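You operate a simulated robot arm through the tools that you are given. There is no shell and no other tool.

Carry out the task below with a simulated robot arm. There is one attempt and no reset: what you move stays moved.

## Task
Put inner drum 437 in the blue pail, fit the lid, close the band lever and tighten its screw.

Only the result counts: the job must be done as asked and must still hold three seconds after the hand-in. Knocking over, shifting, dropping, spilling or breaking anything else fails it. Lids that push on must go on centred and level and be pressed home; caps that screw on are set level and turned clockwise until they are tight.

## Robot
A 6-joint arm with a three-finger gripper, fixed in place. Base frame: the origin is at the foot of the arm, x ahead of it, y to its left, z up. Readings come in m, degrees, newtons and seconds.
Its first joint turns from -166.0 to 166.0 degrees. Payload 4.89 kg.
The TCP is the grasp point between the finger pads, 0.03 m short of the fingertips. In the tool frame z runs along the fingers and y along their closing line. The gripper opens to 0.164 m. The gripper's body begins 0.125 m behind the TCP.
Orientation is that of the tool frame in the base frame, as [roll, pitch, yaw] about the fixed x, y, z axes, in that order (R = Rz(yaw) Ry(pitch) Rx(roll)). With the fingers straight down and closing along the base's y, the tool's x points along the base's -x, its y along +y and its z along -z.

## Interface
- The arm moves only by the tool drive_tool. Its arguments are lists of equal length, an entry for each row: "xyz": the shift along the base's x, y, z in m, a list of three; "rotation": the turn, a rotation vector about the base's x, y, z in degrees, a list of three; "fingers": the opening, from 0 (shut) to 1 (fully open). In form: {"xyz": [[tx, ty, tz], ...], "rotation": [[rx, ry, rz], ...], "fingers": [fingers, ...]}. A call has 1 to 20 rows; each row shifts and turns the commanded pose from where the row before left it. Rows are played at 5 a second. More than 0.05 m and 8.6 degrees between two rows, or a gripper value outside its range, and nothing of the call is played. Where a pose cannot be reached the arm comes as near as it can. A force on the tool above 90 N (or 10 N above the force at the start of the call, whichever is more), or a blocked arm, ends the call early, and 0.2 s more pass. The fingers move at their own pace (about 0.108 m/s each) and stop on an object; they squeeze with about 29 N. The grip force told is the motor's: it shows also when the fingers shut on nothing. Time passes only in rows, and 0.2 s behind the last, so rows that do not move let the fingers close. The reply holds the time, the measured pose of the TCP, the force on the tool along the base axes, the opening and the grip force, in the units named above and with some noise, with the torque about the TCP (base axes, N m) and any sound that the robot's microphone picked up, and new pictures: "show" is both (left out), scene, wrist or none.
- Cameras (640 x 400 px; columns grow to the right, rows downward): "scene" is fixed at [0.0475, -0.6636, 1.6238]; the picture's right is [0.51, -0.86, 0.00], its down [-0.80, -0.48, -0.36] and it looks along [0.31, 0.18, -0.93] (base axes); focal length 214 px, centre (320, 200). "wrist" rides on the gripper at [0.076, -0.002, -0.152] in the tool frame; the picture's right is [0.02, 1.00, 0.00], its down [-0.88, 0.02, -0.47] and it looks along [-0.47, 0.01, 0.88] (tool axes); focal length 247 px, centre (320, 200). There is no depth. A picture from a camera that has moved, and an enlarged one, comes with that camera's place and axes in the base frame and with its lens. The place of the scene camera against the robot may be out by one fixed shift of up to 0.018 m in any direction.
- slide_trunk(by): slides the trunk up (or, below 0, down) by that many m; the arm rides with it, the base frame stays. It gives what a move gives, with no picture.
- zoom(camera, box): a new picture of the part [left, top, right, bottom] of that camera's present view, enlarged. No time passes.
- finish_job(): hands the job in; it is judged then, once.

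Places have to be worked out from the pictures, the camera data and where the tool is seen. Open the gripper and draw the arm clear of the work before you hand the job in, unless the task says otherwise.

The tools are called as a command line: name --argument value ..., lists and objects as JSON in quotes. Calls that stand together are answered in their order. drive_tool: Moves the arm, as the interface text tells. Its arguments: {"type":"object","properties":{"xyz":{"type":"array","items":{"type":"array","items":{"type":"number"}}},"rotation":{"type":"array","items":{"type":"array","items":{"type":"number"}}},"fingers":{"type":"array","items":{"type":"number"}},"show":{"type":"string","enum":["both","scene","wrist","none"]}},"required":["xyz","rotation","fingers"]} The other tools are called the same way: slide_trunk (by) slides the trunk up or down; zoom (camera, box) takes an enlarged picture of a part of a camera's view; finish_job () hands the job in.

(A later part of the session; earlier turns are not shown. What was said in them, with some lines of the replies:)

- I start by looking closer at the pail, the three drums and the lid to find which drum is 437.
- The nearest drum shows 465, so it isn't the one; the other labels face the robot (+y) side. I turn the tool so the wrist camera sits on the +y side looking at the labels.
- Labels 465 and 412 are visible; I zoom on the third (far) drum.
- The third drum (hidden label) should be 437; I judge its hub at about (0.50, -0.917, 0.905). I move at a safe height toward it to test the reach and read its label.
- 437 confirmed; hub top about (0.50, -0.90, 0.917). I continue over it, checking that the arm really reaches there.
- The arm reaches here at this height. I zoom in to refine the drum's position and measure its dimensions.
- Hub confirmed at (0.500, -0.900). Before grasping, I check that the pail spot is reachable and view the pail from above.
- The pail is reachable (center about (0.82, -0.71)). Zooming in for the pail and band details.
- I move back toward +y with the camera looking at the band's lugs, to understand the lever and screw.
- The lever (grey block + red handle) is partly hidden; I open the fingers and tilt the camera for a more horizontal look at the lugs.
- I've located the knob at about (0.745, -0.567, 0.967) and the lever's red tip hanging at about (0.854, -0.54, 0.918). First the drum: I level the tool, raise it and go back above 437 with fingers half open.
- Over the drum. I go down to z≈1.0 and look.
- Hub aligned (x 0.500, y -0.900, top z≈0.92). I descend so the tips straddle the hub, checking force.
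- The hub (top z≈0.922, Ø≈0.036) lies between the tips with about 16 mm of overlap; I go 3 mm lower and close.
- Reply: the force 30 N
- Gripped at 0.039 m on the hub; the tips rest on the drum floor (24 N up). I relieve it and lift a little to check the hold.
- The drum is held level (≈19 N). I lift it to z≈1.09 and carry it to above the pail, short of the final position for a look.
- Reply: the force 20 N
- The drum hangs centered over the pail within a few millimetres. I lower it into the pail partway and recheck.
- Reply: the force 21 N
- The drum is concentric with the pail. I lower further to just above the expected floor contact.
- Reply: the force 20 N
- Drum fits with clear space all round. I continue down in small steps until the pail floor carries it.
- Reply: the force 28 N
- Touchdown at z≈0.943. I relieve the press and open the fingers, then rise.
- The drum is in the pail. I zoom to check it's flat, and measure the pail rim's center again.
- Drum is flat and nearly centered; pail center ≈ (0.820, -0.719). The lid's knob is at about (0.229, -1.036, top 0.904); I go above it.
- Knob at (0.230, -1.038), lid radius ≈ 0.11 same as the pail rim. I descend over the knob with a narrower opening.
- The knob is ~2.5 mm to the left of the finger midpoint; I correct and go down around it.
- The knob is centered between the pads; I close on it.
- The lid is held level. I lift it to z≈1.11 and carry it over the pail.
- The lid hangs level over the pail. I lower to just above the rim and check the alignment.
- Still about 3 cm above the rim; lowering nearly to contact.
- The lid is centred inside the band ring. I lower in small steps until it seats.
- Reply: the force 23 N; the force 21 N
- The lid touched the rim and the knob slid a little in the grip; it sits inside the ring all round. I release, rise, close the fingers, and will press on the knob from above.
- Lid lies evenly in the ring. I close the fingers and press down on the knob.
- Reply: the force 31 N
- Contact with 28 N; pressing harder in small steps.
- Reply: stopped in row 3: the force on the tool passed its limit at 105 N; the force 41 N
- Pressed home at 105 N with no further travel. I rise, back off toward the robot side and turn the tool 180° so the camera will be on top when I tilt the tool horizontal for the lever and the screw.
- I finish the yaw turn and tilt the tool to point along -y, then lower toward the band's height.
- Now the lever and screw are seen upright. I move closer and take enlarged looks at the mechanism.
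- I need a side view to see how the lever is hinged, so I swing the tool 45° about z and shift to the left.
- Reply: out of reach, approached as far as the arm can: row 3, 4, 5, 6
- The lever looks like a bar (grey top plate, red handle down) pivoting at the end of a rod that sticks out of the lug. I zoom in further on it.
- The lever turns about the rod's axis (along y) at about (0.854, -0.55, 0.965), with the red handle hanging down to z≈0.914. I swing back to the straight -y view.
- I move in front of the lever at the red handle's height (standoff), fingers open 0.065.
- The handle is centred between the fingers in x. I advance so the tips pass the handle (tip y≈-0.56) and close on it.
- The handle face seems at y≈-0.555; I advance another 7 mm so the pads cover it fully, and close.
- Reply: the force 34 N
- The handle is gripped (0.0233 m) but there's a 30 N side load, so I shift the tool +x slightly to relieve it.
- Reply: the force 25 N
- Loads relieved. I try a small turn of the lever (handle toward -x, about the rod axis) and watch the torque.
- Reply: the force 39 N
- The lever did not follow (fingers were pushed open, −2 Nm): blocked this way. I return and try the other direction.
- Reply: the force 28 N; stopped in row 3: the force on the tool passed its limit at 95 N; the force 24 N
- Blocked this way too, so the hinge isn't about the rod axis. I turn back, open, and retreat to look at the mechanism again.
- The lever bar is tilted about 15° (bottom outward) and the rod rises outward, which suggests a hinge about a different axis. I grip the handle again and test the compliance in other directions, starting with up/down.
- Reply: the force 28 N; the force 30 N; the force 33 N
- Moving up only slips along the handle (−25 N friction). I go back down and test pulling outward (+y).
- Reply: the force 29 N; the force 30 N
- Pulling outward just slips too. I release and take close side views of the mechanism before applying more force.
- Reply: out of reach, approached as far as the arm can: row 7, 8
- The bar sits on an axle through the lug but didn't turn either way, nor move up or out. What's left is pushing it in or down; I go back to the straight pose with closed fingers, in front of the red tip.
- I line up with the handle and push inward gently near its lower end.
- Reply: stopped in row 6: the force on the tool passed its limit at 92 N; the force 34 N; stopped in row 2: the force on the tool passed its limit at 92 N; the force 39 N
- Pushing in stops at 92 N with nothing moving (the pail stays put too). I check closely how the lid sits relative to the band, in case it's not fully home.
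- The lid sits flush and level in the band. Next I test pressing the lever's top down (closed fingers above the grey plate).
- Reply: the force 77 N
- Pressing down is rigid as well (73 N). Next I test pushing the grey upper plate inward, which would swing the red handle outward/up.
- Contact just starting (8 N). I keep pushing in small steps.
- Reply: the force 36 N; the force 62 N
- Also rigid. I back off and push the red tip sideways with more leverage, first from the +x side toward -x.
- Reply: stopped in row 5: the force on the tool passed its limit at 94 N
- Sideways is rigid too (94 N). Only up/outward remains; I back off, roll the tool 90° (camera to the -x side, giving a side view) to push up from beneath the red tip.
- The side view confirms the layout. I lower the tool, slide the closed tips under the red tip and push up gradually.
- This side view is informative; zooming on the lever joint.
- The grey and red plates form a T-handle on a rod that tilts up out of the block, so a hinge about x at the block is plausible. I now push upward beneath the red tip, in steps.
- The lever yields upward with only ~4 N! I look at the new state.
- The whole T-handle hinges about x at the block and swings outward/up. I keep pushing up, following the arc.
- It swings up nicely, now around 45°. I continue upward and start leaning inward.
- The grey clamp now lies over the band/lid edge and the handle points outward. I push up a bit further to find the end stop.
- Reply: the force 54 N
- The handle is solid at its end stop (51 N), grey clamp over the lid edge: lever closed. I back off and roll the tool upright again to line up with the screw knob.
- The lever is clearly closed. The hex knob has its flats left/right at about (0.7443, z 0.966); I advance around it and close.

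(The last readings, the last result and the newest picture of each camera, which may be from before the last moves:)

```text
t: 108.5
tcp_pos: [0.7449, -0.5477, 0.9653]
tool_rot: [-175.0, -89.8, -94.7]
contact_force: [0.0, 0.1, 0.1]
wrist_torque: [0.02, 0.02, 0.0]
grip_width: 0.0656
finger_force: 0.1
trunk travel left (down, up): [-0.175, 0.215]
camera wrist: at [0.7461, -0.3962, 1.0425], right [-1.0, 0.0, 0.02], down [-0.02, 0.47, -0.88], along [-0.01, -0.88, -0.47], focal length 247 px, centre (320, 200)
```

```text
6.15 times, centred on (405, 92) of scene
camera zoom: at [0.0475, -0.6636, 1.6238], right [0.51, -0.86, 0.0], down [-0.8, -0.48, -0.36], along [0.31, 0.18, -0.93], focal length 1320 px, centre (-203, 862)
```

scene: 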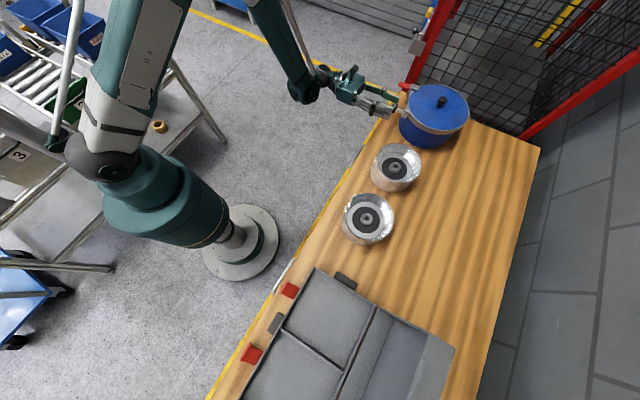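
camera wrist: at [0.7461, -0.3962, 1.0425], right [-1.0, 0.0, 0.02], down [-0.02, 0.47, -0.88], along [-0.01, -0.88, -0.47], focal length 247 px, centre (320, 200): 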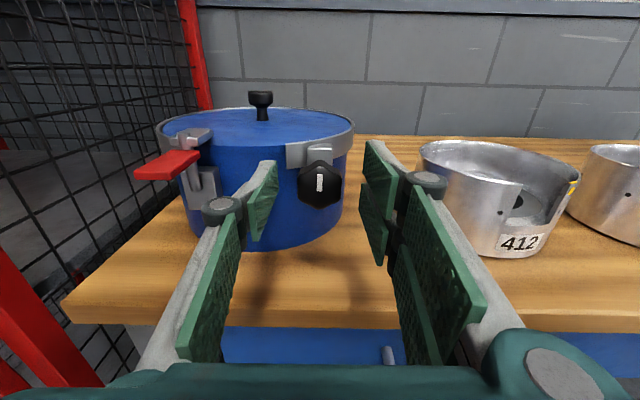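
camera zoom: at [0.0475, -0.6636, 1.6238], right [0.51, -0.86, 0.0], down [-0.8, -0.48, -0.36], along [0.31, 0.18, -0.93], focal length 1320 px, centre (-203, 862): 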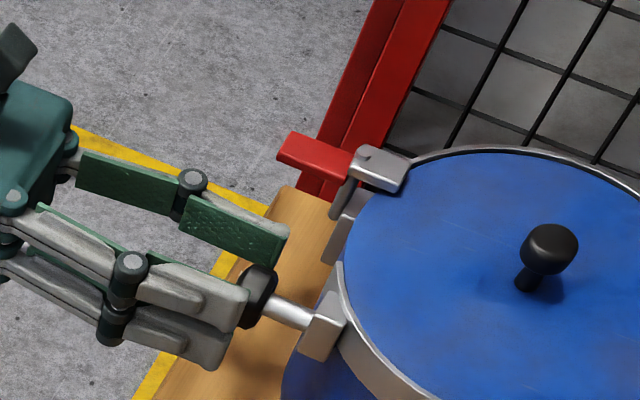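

The tips are only at the knob's middle (scene view), so I advance another 9 mm and close on the flats.

drive_tool --xyz '[[0, -0.005, 0], [0, -0.004, 0.0005], [0, 0, 0], [0, 0, 0], [0, 0, 0], [0, 0, 0]]' --rotation '[[0, 0, 0], [0, 0, 0], [0, 0, 0], [0, 0, 0], [0, 0, 0], [0, 0, 0]]' --fingers '[0.4, 0.4, 0.3, 0.2, 0, 0]'

zoom --camera "wrist" --box '[240, 100, 400, 240]'

zoom --camera "scene" --box '[365, 60, 445, 125]'

```text
t: 109.9
tcp_pos: [0.7462, -0.5582, 0.9658]
tool_rot: [173.6, -89.9, -83.3]
contact_force: [10.1, -6.5, 3.8]
wrist_torque: [-0.15, -0.03, 0.27]
grip_width: 0.0366
finger_force: 45.3
trunk travel left (down, up): [-0.175, 0.215]
camera wrist: at [0.7462, -0.4052, 1.0425], right [-1.0, -0.01, 0.02], down [-0.02, 0.47, -0.88], along [-0.01, -0.88, -0.47], focal length 247 px, centre (320, 200)
```

scene: 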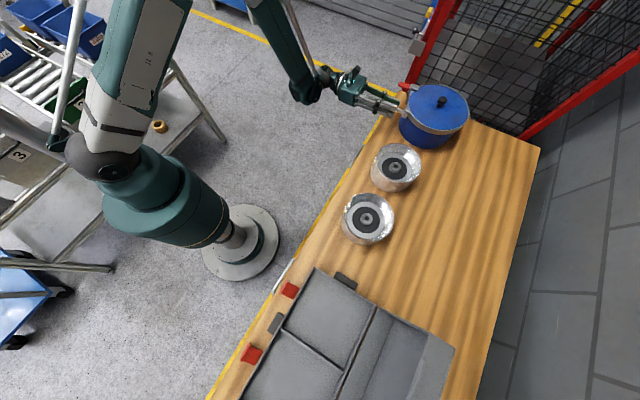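
wrist: 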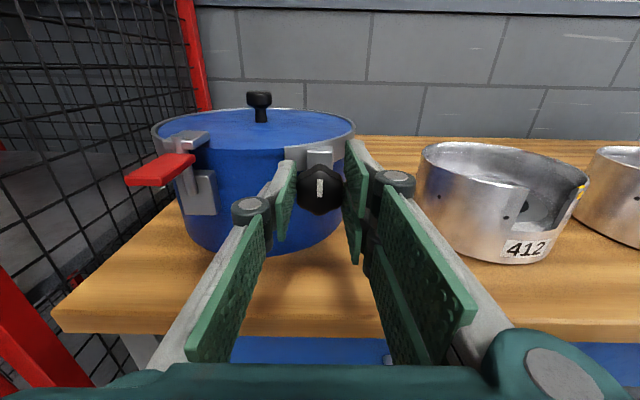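

```text
2.86 times, centred on (320, 170) of wrist
camera zoom: at [0.7462, -0.4052, 1.0425], right [-1.0, -0.01, 0.02], down [-0.02, 0.47, -0.88], along [-0.01, -0.88, -0.47], focal length 706 px, centre (320, 286)
```

zoom: 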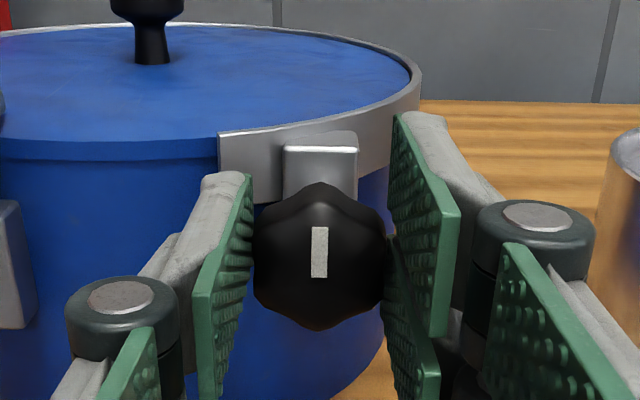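

```text
6.15 times, centred on (405, 92) of scene
camera zoom: at [0.0475, -0.6636, 1.6238], right [0.51, -0.86, 0.0], down [-0.8, -0.48, -0.36], along [0.31, 0.18, -0.93], focal length 1320 px, centre (-203, 862)
```

zoom: 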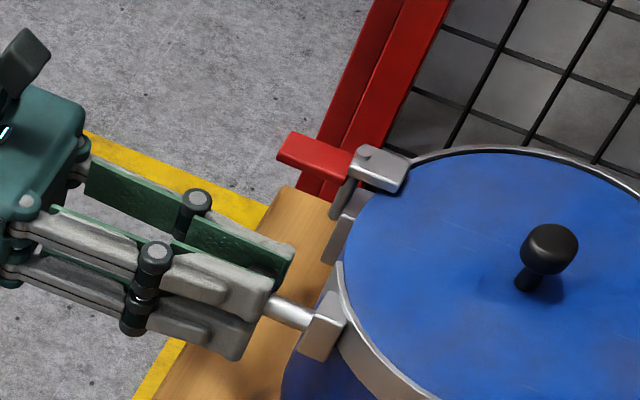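

Gripped (0.0366 m) on the flats with small side loads. I turn clockwise seen from the front (rotation about -y) by 60°.

drive_tool --xyz '[[0, 0, 0], [0, 0, 0], [0, 0, 0], [0, 0, 0], [0, 0, 0], [0, 0, 0], [0, 0, 0], [0, 0, 0], [0, 0, 0]]' --rotation '[[0, -7.5, 0], [0, -7.5, 0], [0, -7.5, 0], [0, -7.5, 0], [0, -7.5, 0], [0, -7.5, 0], [0, -7.5, 0], [0, -7.5, 0], [0, 0, 0]]' --fingers '[0, 0, 0, 0, 0, 0, 0, 0, 0]'

zoom --camera "wrist" --box '[240, 100, 400, 240]'

```text
t: 111.5
tcp_pos: [0.7437, -0.5577, 0.962]
tool_rot: [-90.4, -39.9, -179.7]
contact_force: [-7.5, -0.2, -25.5]
wrist_torque: [0.93, 0.08, -0.29]
grip_width: 0.036
finger_force: 45.3
trunk travel left (down, up): [-0.175, 0.215]
stopped in row 7: the force on the tool passed its limit at 95 N (the readings are from after the stop); the commanded pose is now the measured one
camera wrist: at [0.6854, -0.4061, 1.0129], right [-0.66, 0.0, -0.75], down [0.66, 0.48, -0.58], along [0.36, -0.88, -0.32], focal length 247 px, centre (320, 200)
```

scene: 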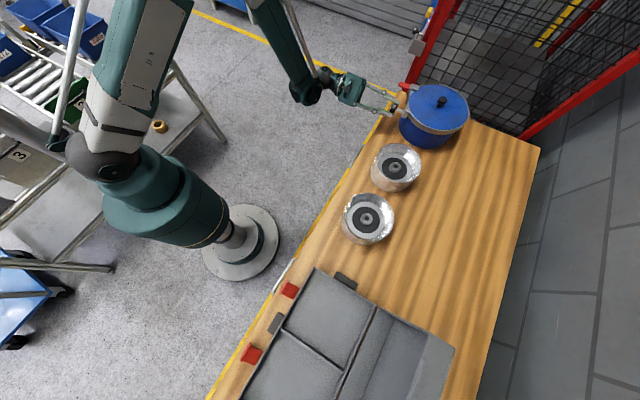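
wrist: 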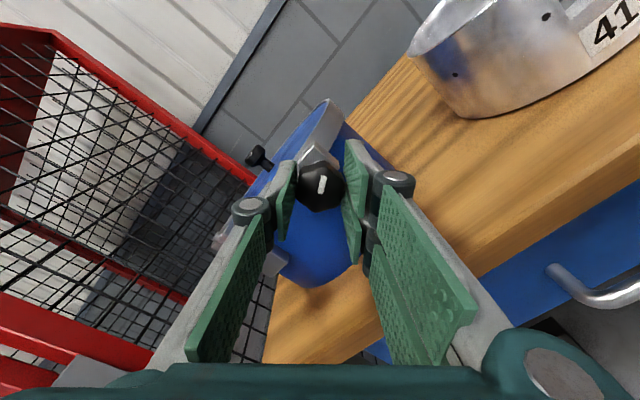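

```text
2.86 times, centred on (320, 170) of wrist
camera zoom: at [0.6854, -0.4061, 1.0129], right [-0.66, 0.0, -0.75], down [0.66, 0.48, -0.58], along [0.36, -0.88, -0.32], focal length 706 px, centre (320, 286)
```

zoom: 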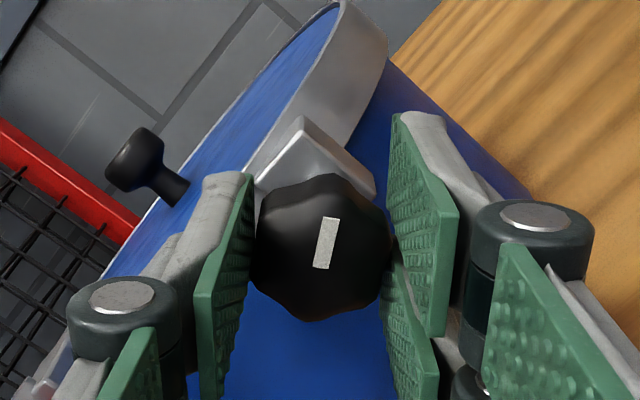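

The knob turned about 45° but off-centre loads stopped it (residual -25 N in z). I shift the tool down 2 mm to re-centre on the screw axis.

drive_tool --xyz '[[-0.0006, 0, -0.002], [0, 0, 0]]' --rotation '[[0, 0, 0], [0, 0, 0]]' --fingers '[0, 0]' --show "none"

```text
t: 112.1
tcp_pos: [0.7436, -0.5589, 0.9611]
tool_rot: [-90.2, -39.9, -179.7]
contact_force: [2.3, -12.1, -1.9]
wrist_torque: [0.24, 0.02, 0.1]
grip_width: 0.0358
finger_force: 45.3
trunk travel left (down, up): [-0.175, 0.215]
```

Forces are relieved. I continue turning in small steps.

drive_tool --xyz '[[0, 0, 0], [0, 0, 0], [0, 0, 0], [0, 0, 0]]' --rotation '[[0, -5, 0], [0, -5, 0], [0, -5, 0], [0, 0, 0]]' --fingers '[0, 0, 0, 0]' --show "wrist"

zoom --camera "wrist" --box '[240, 100, 400, 240]'

```text
t: 113.1
tcp_pos: [0.7436, -0.5572, 0.9609]
tool_rot: [-90.3, -24.9, -179.8]
contact_force: [-3.8, -14.8, -9.6]
wrist_torque: [0.06, 0.02, -0.52]
grip_width: 0.0358
finger_force: 45.3
trunk travel left (down, up): [-0.175, 0.215]
camera wrist: at [0.6736, -0.406, 0.995], right [-0.44, 0.0, -0.9], down [0.79, 0.48, -0.39], along [0.43, -0.88, -0.21], focal length 247 px, centre (320, 200)
```

wrist: 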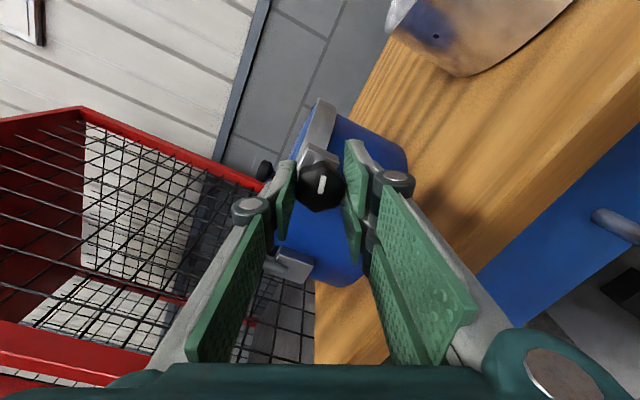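

```text
2.86 times, centred on (320, 170) of wrist
camera zoom: at [0.6736, -0.406, 0.995], right [-0.44, 0.0, -0.9], down [0.79, 0.48, -0.39], along [0.43, -0.88, -0.21], focal length 706 px, centre (320, 286)
```

zoom: 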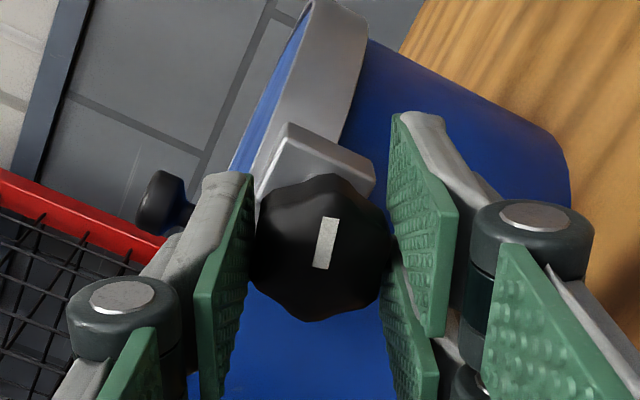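

The knob turns freely with the tool now (no torque yet). Continuing the stroke.

drive_tool --xyz '[[0, 0, 0], [0, 0, 0], [0, 0, 0], [0, 0, 0], [0, 0, 0], [0, 0, 0], [0, 0, 0], [0, 0, 0], [0, 0, 0], [0, 0, 0]]' --rotation '[[0, -6, 0], [0, -6, 0], [0, -6, 0], [0, -6, 0], [0, -6, 0], [0, -6, 0], [0, -6, 0], [0, -6, 0], [0, -6, 0], [0, 0, 0]]' --fingers '[0, 0, 0, 0, 0, 0, 0, 0, 0, 0]' --show "wrist"

zoom --camera "wrist" --box '[240, 100, 400, 240]'

```text
t: 115.3
tcp_pos: [0.7453, -0.56, 0.9595]
tool_rot: [-90.2, 29.2, -179.8]
contact_force: [0.2, -8.4, -47.5]
wrist_torque: [1.53, 0.04, 0.12]
grip_width: 0.0353
finger_force: 45.1
trunk travel left (down, up): [-0.175, 0.215]
camera wrist: at [0.6762, -0.4063, 0.9238], right [0.47, 0.0, -0.88], down [0.78, 0.48, 0.41], along [0.42, -0.88, 0.22], focal length 247 px, centre (320, 200)
```

wrist: 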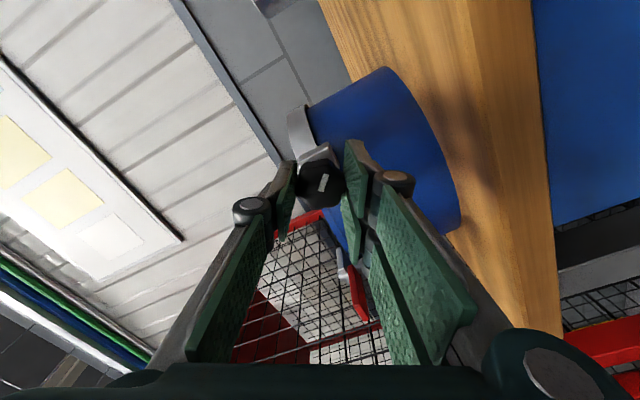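

```text
2.86 times, centred on (320, 170) of wrist
camera zoom: at [0.6762, -0.4063, 0.9238], right [0.47, 0.0, -0.88], down [0.78, 0.48, 0.41], along [0.42, -0.88, 0.22], focal length 706 px, centre (320, 286)
```

zoom: 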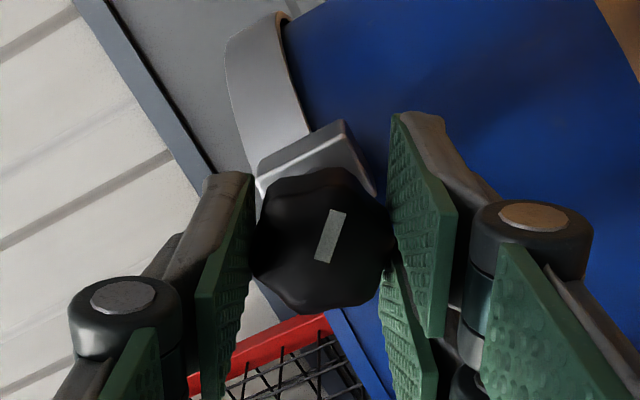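

Another 54° done; the z load rose again, so I shift down 3 mm more and continue to see how far the wrist can go.

drive_tool --xyz '[[0, 0, -0.0015], [0, 0, -0.0015], [0, 0, 0]]' --rotation '[[0, 0, 0], [0, 0, 0], [0, 0, 0]]' --fingers '[0, 0, 0]' --show "none"

drive_tool --xyz '[[0, 0, 0], [0, 0, 0], [0, 0, 0], [0, 0, 0], [0, 0, 0], [0, 0, 0], [0, 0, 0], [0, 0, 0], [0, 0, 0], [0, 0, 0]]' --rotation '[[0, -6, 0], [0, -6, 0], [0, -6, 0], [0, -6, 0], [0, -6, 0], [0, -6, 0], [0, -6, 0], [0, -6, 0], [0, -6, 0], [0, 0, 0]]' --fingers '[0, 0, 0, 0, 0, 0, 0, 0, 0, 0]' --show "wrist"

zoom --camera "wrist" --box '[240, 100, 400, 240]'

```text
t: 116.1
tcp_pos: [0.7446, -0.5573, 0.9595]
tool_rot: [-89.9, 29.0, -179.7]
contact_force: [31.4, -33.9, 9.2]
wrist_torque: [-0.3, 0.01, 0.61]
grip_width: 0.0354
finger_force: 45.1
trunk travel left (down, up): [-0.175, 0.215]
```

```text
t: 118.3
tcp_pos: [0.7453, -0.5568, 0.9561]
tool_rot: [-89.9, 83.0, -179.7]
contact_force: [35.1, 6.3, -33.2]
wrist_torque: [1.01, 0.59, 0.97]
grip_width: 0.0364
finger_force: 44.3
trunk travel left (down, up): [-0.175, 0.215]
camera wrist: at [0.7335, -0.4043, 0.8797], right [0.99, 0.0, -0.14], down [0.12, 0.47, 0.87], along [0.07, -0.88, 0.47], focal length 247 px, centre (320, 200)
```

wrist: 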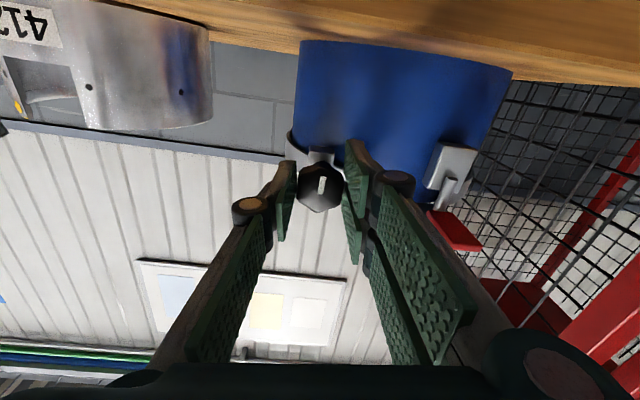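

```text
2.86 times, centred on (320, 170) of wrist
camera zoom: at [0.7335, -0.4043, 0.8797], right [0.99, 0.0, -0.14], down [0.12, 0.47, 0.87], along [0.07, -0.88, 0.47], focal length 706 px, centre (320, 286)
```

zoom: 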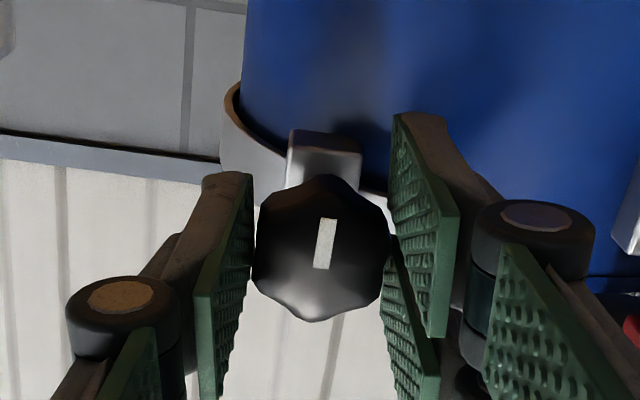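

About 170° turned so far; torque is building slightly (0.6 Nm) and off-centre loads suggest the screw axis is at z≈0.960. I release, re-centre there, regrip, and turn on.

drive_tool --xyz '[[0, 0, 0], [0, 0, 0], [0, 0, 0.002], [0, 0, 0.002], [0, 0, 0], [0, 0, 0], [0, 0, 0], [0, 0, 0]]' --rotation '[[0, 0, 0], [0, 0, 0], [0, -3.5, 0], [0, -3.5, 0], [0, 0, 0], [0, 0, 0], [0, 0, 0], [0, 0, 0]]' --fingers '[0.3, 0.4, 0.4, 0.4, 0.3, 0.15, 0, 0]' --show "wrist"

zoom --camera "wrist" --box '[240, 100, 400, 240]'

```text
t: 120.1
tcp_pos: [0.746, -0.5569, 0.9618]
tool_rot: [5.6, 89.8, -84.2]
contact_force: [44.0, -8.0, 6.4]
wrist_torque: [0.1, -0.12, 1.09]
grip_width: 0.0362
finger_force: 45.3
trunk travel left (down, up): [-0.175, 0.215]
camera wrist: at [0.7428, -0.4046, 0.8851], right [1.0, 0.0, -0.02], down [0.02, 0.48, 0.88], along [0.01, -0.88, 0.48], focal length 247 px, centre (320, 200)
```

wrist: 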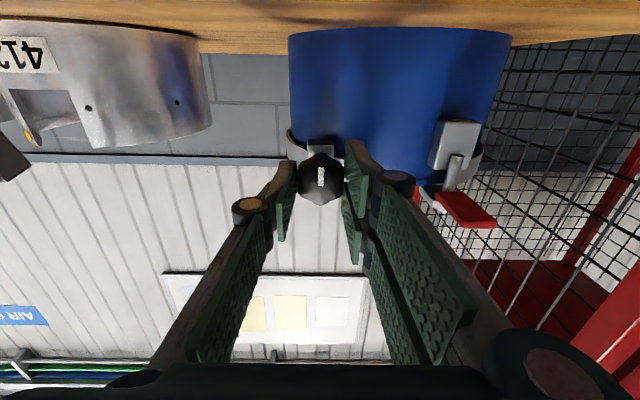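

```text
2.86 times, centred on (320, 170) of wrist
camera zoom: at [0.7428, -0.4046, 0.8851], right [1.0, 0.0, -0.02], down [0.02, 0.48, 0.88], along [0.01, -0.88, 0.48], focal length 706 px, centre (320, 286)
```

zoom: 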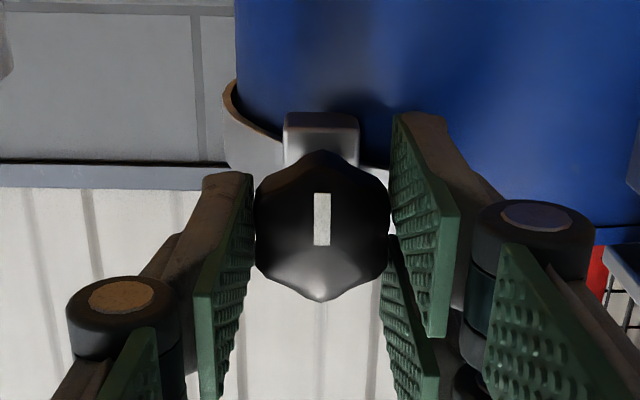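

At exactly 180° now. Comparing the two opposite views gives the axis at z≈0.960; I shift z -2 mm and x +3 mm to unload, then turn on.

drive_tool --xyz '[[0.0015, 0, -0.001], [0.0015, 0, -0.001], [0, 0, 0]]' --rotation '[[0, 0, 0], [0, 0, 0], [0, 0, 0]]' --fingers '[0, 0, 0]' --show "none"

drive_tool --xyz '[[0, 0, 0], [0, 0, 0], [0, 0, 0], [0, 0, 0], [0, 0, 0]]' --rotation '[[0, -5, 0], [0, -5, 0], [0, -5, 0], [0, -5, 0], [0, 0, 0]]' --fingers '[0, 0, 0, 0, 0]' --show "wrist"

zoom --camera "wrist" --box '[240, 100, 400, 240]'

```text
t: 120.9
tcp_pos: [0.7454, -0.5568, 0.9612]
tool_rot: [19.8, 89.8, -70.1]
contact_force: [19.2, 7.5, 12.0]
wrist_torque: [-0.57, -0.02, 0.61]
grip_width: 0.0362
finger_force: 45.3
trunk travel left (down, up): [-0.175, 0.215]
```

```text
t: 122.1
tcp_pos: [0.7457, -0.5576, 0.9603]
tool_rot: [89.6, 69.8, -0.3]
contact_force: [3.4, 4.5, -6.4]
wrist_torque: [0.09, 0.49, 0.0]
grip_width: 0.0356
finger_force: 45.5
trunk travel left (down, up): [-0.175, 0.215]
camera wrist: at [0.7698, -0.4056, 0.8874], right [0.95, 0.0, 0.32], down [-0.29, 0.48, 0.83], along [-0.15, -0.88, 0.45], focal length 247 px, centre (320, 200)
```

wrist: 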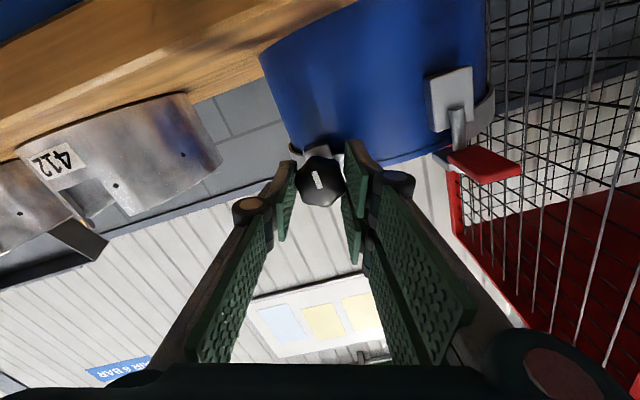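

```text
2.86 times, centred on (320, 170) of wrist
camera zoom: at [0.7698, -0.4056, 0.8874], right [0.95, 0.0, 0.32], down [-0.29, 0.48, 0.83], along [-0.15, -0.88, 0.45], focal length 706 px, centre (320, 286)
```

zoom: 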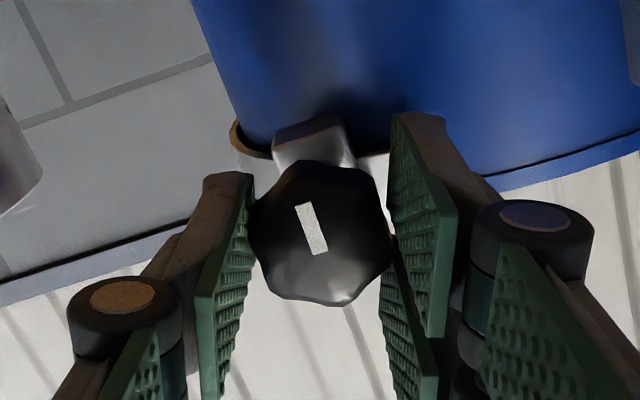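

The tool turned 20° further but the mark shows the knob stayed near 180° — it's resisting (0.5 Nm) or at its stop. I return to align with the flats, regrip centred, and turn again watching torque.

drive_tool --xyz '[[0, 0, 0], [0, 0, 0], [0, 0, 0], [0, 0, 0], [0, 0, 0], [0, 0, 0], [0, 0, 0], [0, 0, 0], [0, 0, 0]]' --rotation '[[0, 0, 0], [0, 0, 0], [0, 6, 0], [0, 6, 0], [0, 6, 0], [0, 0, 0], [0, 0, 0], [0, 0, 0], [0, 0, 0]]' --fingers '[0.25, 0.4, 0.4, 0.4, 0.4, 0.25, 0.1, 0, 0]' --show "wrist"

zoom --camera "wrist" --box '[240, 100, 400, 240]'

```text
t: 124.1
tcp_pos: [0.7461, -0.5573, 0.9621]
tool_rot: [86.2, 87.9, -3.8]
contact_force: [-4.7, 1.4, -1.5]
wrist_torque: [0.03, -0.02, -0.15]
grip_width: 0.036
finger_force: 45.0
trunk travel left (down, up): [-0.175, 0.215]
camera wrist: at [0.7462, -0.4053, 0.8842], right [1.0, 0.0, 0.01], down [-0.01, 0.48, 0.88], along [-0.01, -0.88, 0.48], focal length 247 px, centre (320, 200)
```

wrist: 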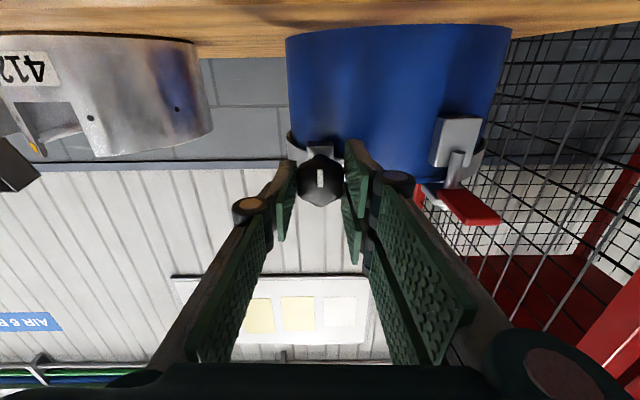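

```text
2.86 times, centred on (320, 170) of wrist
camera zoom: at [0.7462, -0.4053, 0.8842], right [1.0, 0.0, 0.01], down [-0.01, 0.48, 0.88], along [-0.01, -0.88, 0.48], focal length 706 px, centre (320, 286)
```

zoom: 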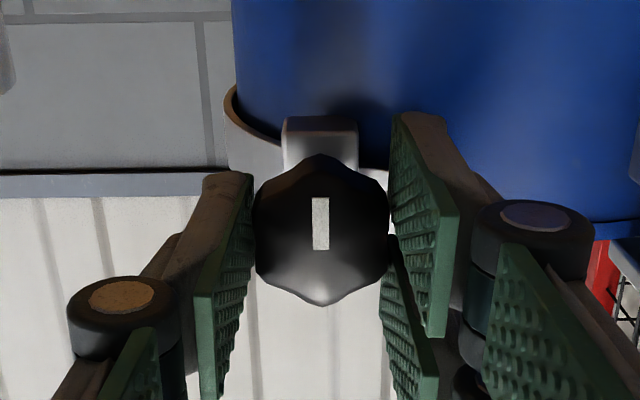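

Knob aligned and centred with low side loads. Now I turn in fine steps and read the torque.

drive_tool --xyz '[[0, 0, -0.0005], [0, 0, -0.0005], [0, 0, 0]]' --rotation '[[0, -4, 0], [0, -4, 0], [0, 0, 0]]' --fingers '[0, 0, 0]' --show "wrist"

zoom --camera "wrist" --box '[240, 100, 400, 240]'

drive_tool --xyz '[[0, 0, 0], [0, 0, 0], [0, 0, 0]]' --rotation '[[0, -4, 0], [0, -4, 0], [0, 0, 0]]' --fingers '[0, 0, 0]' --show "wrist"

zoom --camera "wrist" --box '[240, 100, 400, 240]'

```text
t: 124.9
tcp_pos: [0.7458, -0.5586, 0.9609]
tool_rot: [89.4, 79.9, -0.8]
contact_force: [-5.8, 0.6, -6.7]
wrist_torque: [0.33, 0.48, -0.14]
grip_width: 0.0359
finger_force: 45.0
trunk travel left (down, up): [-0.175, 0.215]
camera wrist: at [0.757, -0.4053, 0.8836], right [0.99, 0.0, 0.15], down [-0.14, 0.47, 0.87], along [-0.07, -0.88, 0.47], focal length 247 px, centre (320, 200)
```

wrist: 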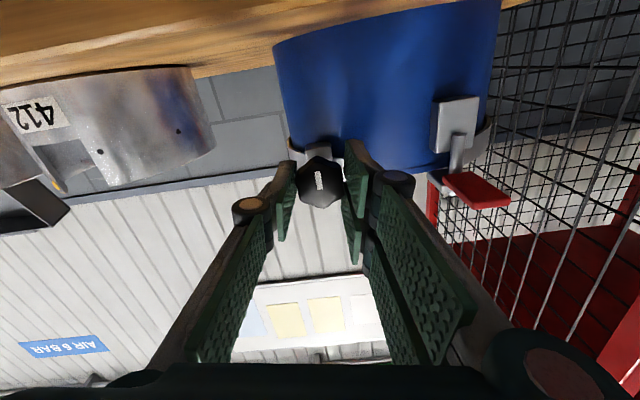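

```text
2.86 times, centred on (320, 170) of wrist
camera zoom: at [0.757, -0.4053, 0.8836], right [0.99, 0.0, 0.15], down [-0.14, 0.47, 0.87], along [-0.07, -0.88, 0.47], focal length 706 px, centre (320, 286)
```

zoom: 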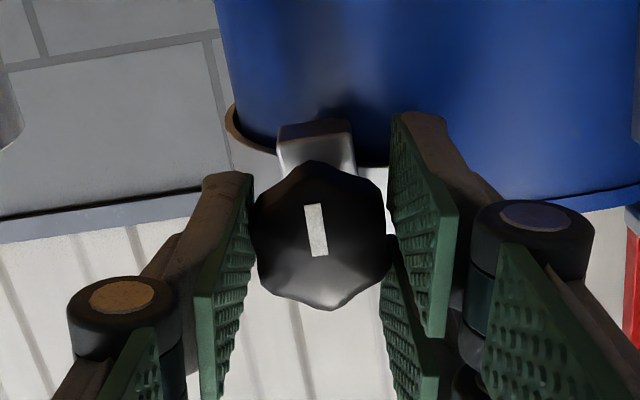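

```text
t: 125.7
tcp_pos: [0.7456, -0.5576, 0.9598]
tool_rot: [89.4, 71.9, -0.5]
contact_force: [-6.9, -4.8, 3.5]
wrist_torque: [-0.45, 0.56, -0.3]
grip_width: 0.036
finger_force: 44.9
trunk travel left (down, up): [-0.175, 0.215]
camera wrist: at [0.7673, -0.4053, 0.8866], right [0.96, 0.0, 0.29], down [-0.26, 0.48, 0.84], along [-0.14, -0.88, 0.46], focal length 247 px, centre (320, 200)
```

wrist: 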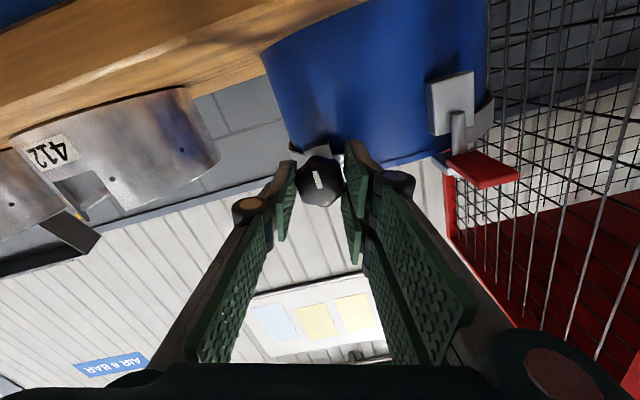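

```text
2.86 times, centred on (320, 170) of wrist
camera zoom: at [0.7673, -0.4053, 0.8866], right [0.96, 0.0, 0.29], down [-0.26, 0.48, 0.84], along [-0.14, -0.88, 0.46], focal length 706 px, centre (320, 286)
```

zoom: 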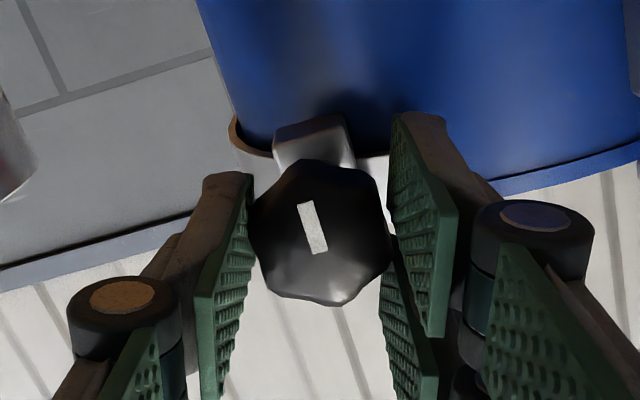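

The knob no longer turns: it stays at ~180° while the pads slip at ~0.55 Nm — the screw is tight. I open, retreat along +y, and roll the tool back for a final check.

drive_tool --xyz '[[0, 0, 0], [0, 0, 0], [0, 0.02, 0], [0, 0.04, 0], [0, 0.04, 0], [0, 0.03, 0], [0, 0, 0.01], [0, 0, 0.01], [0, 0, 0.01], [0, 0, 0.01], [0, 0, 0], [0, 0, 0], [0, 0, 0], [0, 0, 0], [0, 0, 0], [0, 0, 0], [0, 0, 0], [0, 0, 0], [0, 0, 0], [0, 0, 0]]' --rotation '[[0, 0, 0], [0, 0, 0], [0, 0, 0], [0, 0, 0], [0, 8, 0], [0, 8, 0], [0, 8, 0], [0, 8, 0], [0, 8, 0], [0, 8, 0], [0, 8, 0], [0, 8, 0], [0, 8, 0], [0, 8, 0], [0, 8, 0], [0, 8, 0], [0, 8, 0], [0, 8, 0], [0, 8, 0], [0, 8, 0]]' --fingers '[0.25, 0.45, 0.5, 0.5, 0.5, 0.5, 0.5, 0.5, 0.5, 0.5, 0.5, 0.5, 0.5, 0.5, 0.5, 0.5, 0.5, 0.5, 0.5, 0.5]' --show "none"

drive_tool --xyz '[[0, 0, 0], [0, 0, 0], [0, 0, 0], [0, 0, 0], [0, 0, 0], [0, 0, 0], [0, 0, 0], [0, 0, 0], [0, 0, 0], [0, 0, 0]]' --rotation '[[0, 8, 0], [0, 8, 0], [0, 8, 0], [0, 8, 0], [0, 8, 0], [0, 8, 0], [0, 8, 0], [0, 8, 0], [0, 6, 0], [0, 0, 0]]' --fingers '[0.8, 0.8, 0.8, 0.8, 0.8, 0.8, 0.8, 0.8, 0.8, 0.8]'

zoom --camera "wrist" --box '[220, 80, 400, 220]'

zoom --camera "scene" --box '[370, 60, 490, 160]'

```text
t: 129.9
tcp_pos: [0.7453, -0.4263, 1.0002]
tool_rot: [-90.1, -20.0, -179.7]
contact_force: [-0.8, 0.4, 0.0]
wrist_torque: [0.0, 0.02, 0.0]
grip_width: 0.0823
finger_force: 0.1
trunk travel left (down, up): [-0.175, 0.215]
```

```text
t: 132.1
tcp_pos: [0.7455, -0.4288, 0.9992]
tool_rot: [-171.3, -89.9, -98.8]
contact_force: [-0.4, -0.1, -0.3]
wrist_torque: [0.0, 0.01, 0.02]
grip_width: 0.1313
finger_force: 0.0
trunk travel left (down, up): [-0.175, 0.215]
camera wrist: at [0.7471, -0.2754, 1.0763], right [-1.0, 0.0, 0.02], down [-0.02, 0.48, -0.88], along [-0.01, -0.88, -0.48], focal length 247 px, centre (320, 200)
```

scene: 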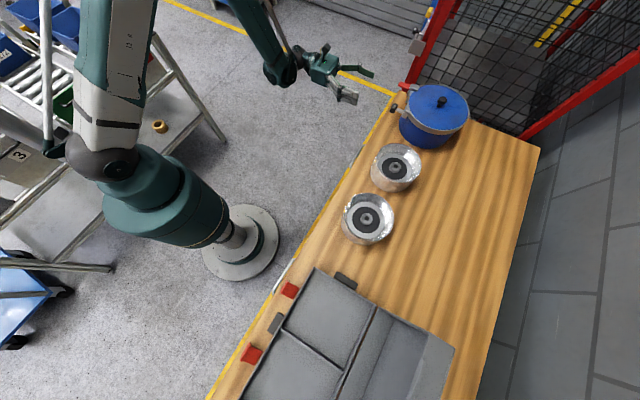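
wrist: 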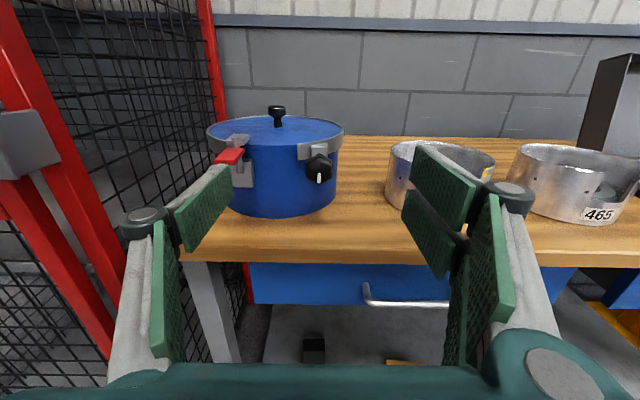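

```text
2.86 times, centred on (310, 150) of wrist
camera zoom: at [0.7471, -0.2754, 1.0763], right [-1.0, 0.0, 0.02], down [-0.02, 0.48, -0.88], along [-0.01, -0.88, -0.48], focal length 706 px, centre (349, 343)
```

zoom: 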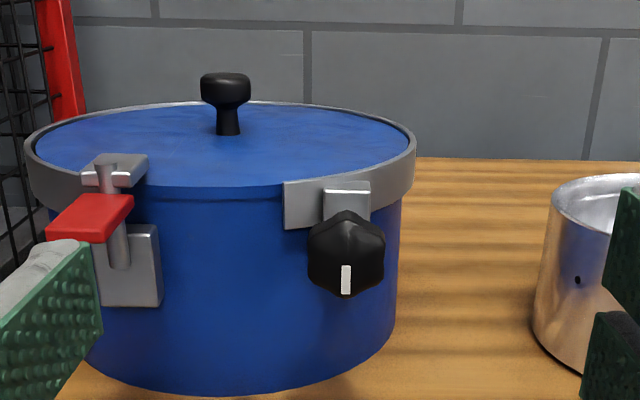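

```text
4.00 times, centred on (430, 110) of scene
camera zoom: at [0.0475, -0.6636, 1.6238], right [0.51, -0.86, 0.0], down [-0.8, -0.48, -0.36], along [0.31, 0.18, -0.93], focal length 858 px, centre (-120, 560)
```

zoom: 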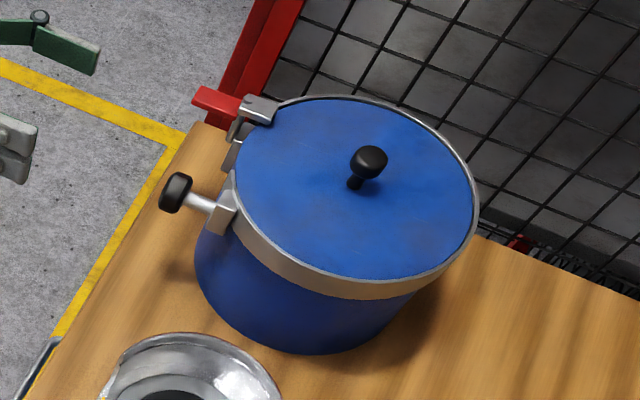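

Everything checks out: lever closed with its clamp over the lid edge, knob turned to its stop (mark now pointing down), lid level, other drums untouched. I draw the arm clear up and away.

drive_tool --xyz '[[0, 0.04, 0.02], [0, 0.04, 0.03], [0, 0.03, 0.04], [-0.02, 0.0, 0.04], [-0.02, 0, 0.04], [0, 0, 0], [0, 0, 0], [0, 0, 0]]' --rotation '[[0, 0, 0], [0, 0, 0], [0, 0, 0], [0, 0, 0], [0, 0, 0], [0, 0, 0], [0, 0, 0], [0, 0, 0]]' --fingers '[1, 1, 1, 1, 1, 1, 1, 1]'

zoom --camera "scene" --box '[370, 60, 490, 160]'

```text
t: 133.9
tcp_pos: [0.7063, -0.3185, 1.1699]
tool_rot: [-145.5, -89.9, -124.5]
contact_force: [0.0, 0.5, 0.5]
wrist_torque: [-0.01, 0.02, 0.04]
grip_width: 0.1643
finger_force: 0.0
trunk travel left (down, up): [-0.175, 0.215]
camera wrist: at [0.7073, -0.165, 1.246], right [-1.0, 0.0, 0.02], down [-0.02, 0.48, -0.88], along [-0.01, -0.88, -0.48], focal length 247 px, centre (320, 200)
```

scene: 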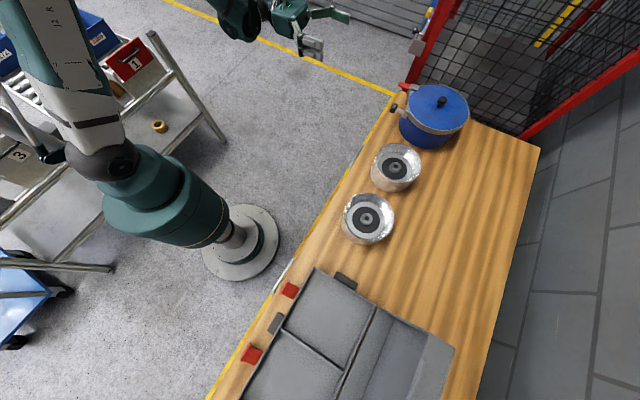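
wrist: 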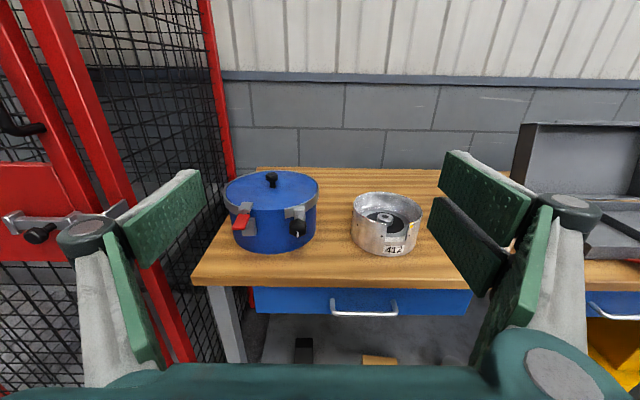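

```text
4.00 times, centred on (430, 110) of scene
camera zoom: at [0.0475, -0.6636, 1.6238], right [0.51, -0.86, 0.0], down [-0.8, -0.48, -0.36], along [0.31, 0.18, -0.93], focal length 858 px, centre (-120, 560)
```

zoom: 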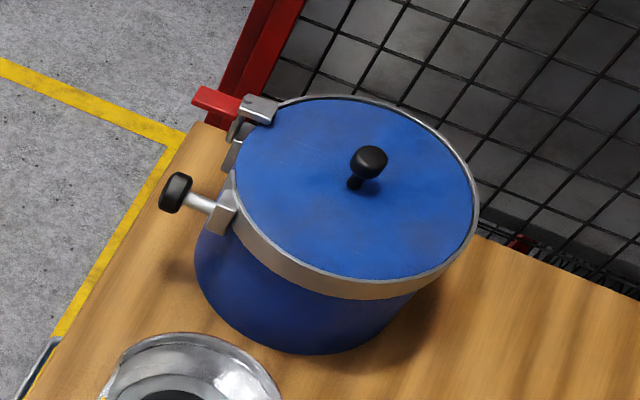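

The arm is clear with the gripper open. Drum 437 is in the pail with the lid on, the lever closed and the screw tight, so I hand the job in.

finish_job

```text
The job is handed in.
```

I put drum 437 in the blue pail, fitted the lid, closed the band lever and tightened the screw. I've handed the job in; the hand-in returned no verdict.

- **Drum:** I read the label 437 before lifting it. It sits flat and nearly centred in the pail.
- **Lid:** It is level and even inside the band. I pressed it down at about 105 N and it went no further.
- **Lever:** It hinges outward and up rather than turning about its rod. Before I found that, I pushed and twisted it the wrong way at up to about 95 N. The pail did not visibly move and I saw no damage. It is now at its end stop, which held at 51 N, with the grey clamp over the lid edge.
- **Screw:** I turned it clockwise about 180°, where it stopped. After that the fingers slipped on the knob at about 0.55 Nm. I took that as tight, but it is also the most torque the grip could apply.

Drums 412 and 465 were not touched. The gripper is open and the arm is clear of the table.
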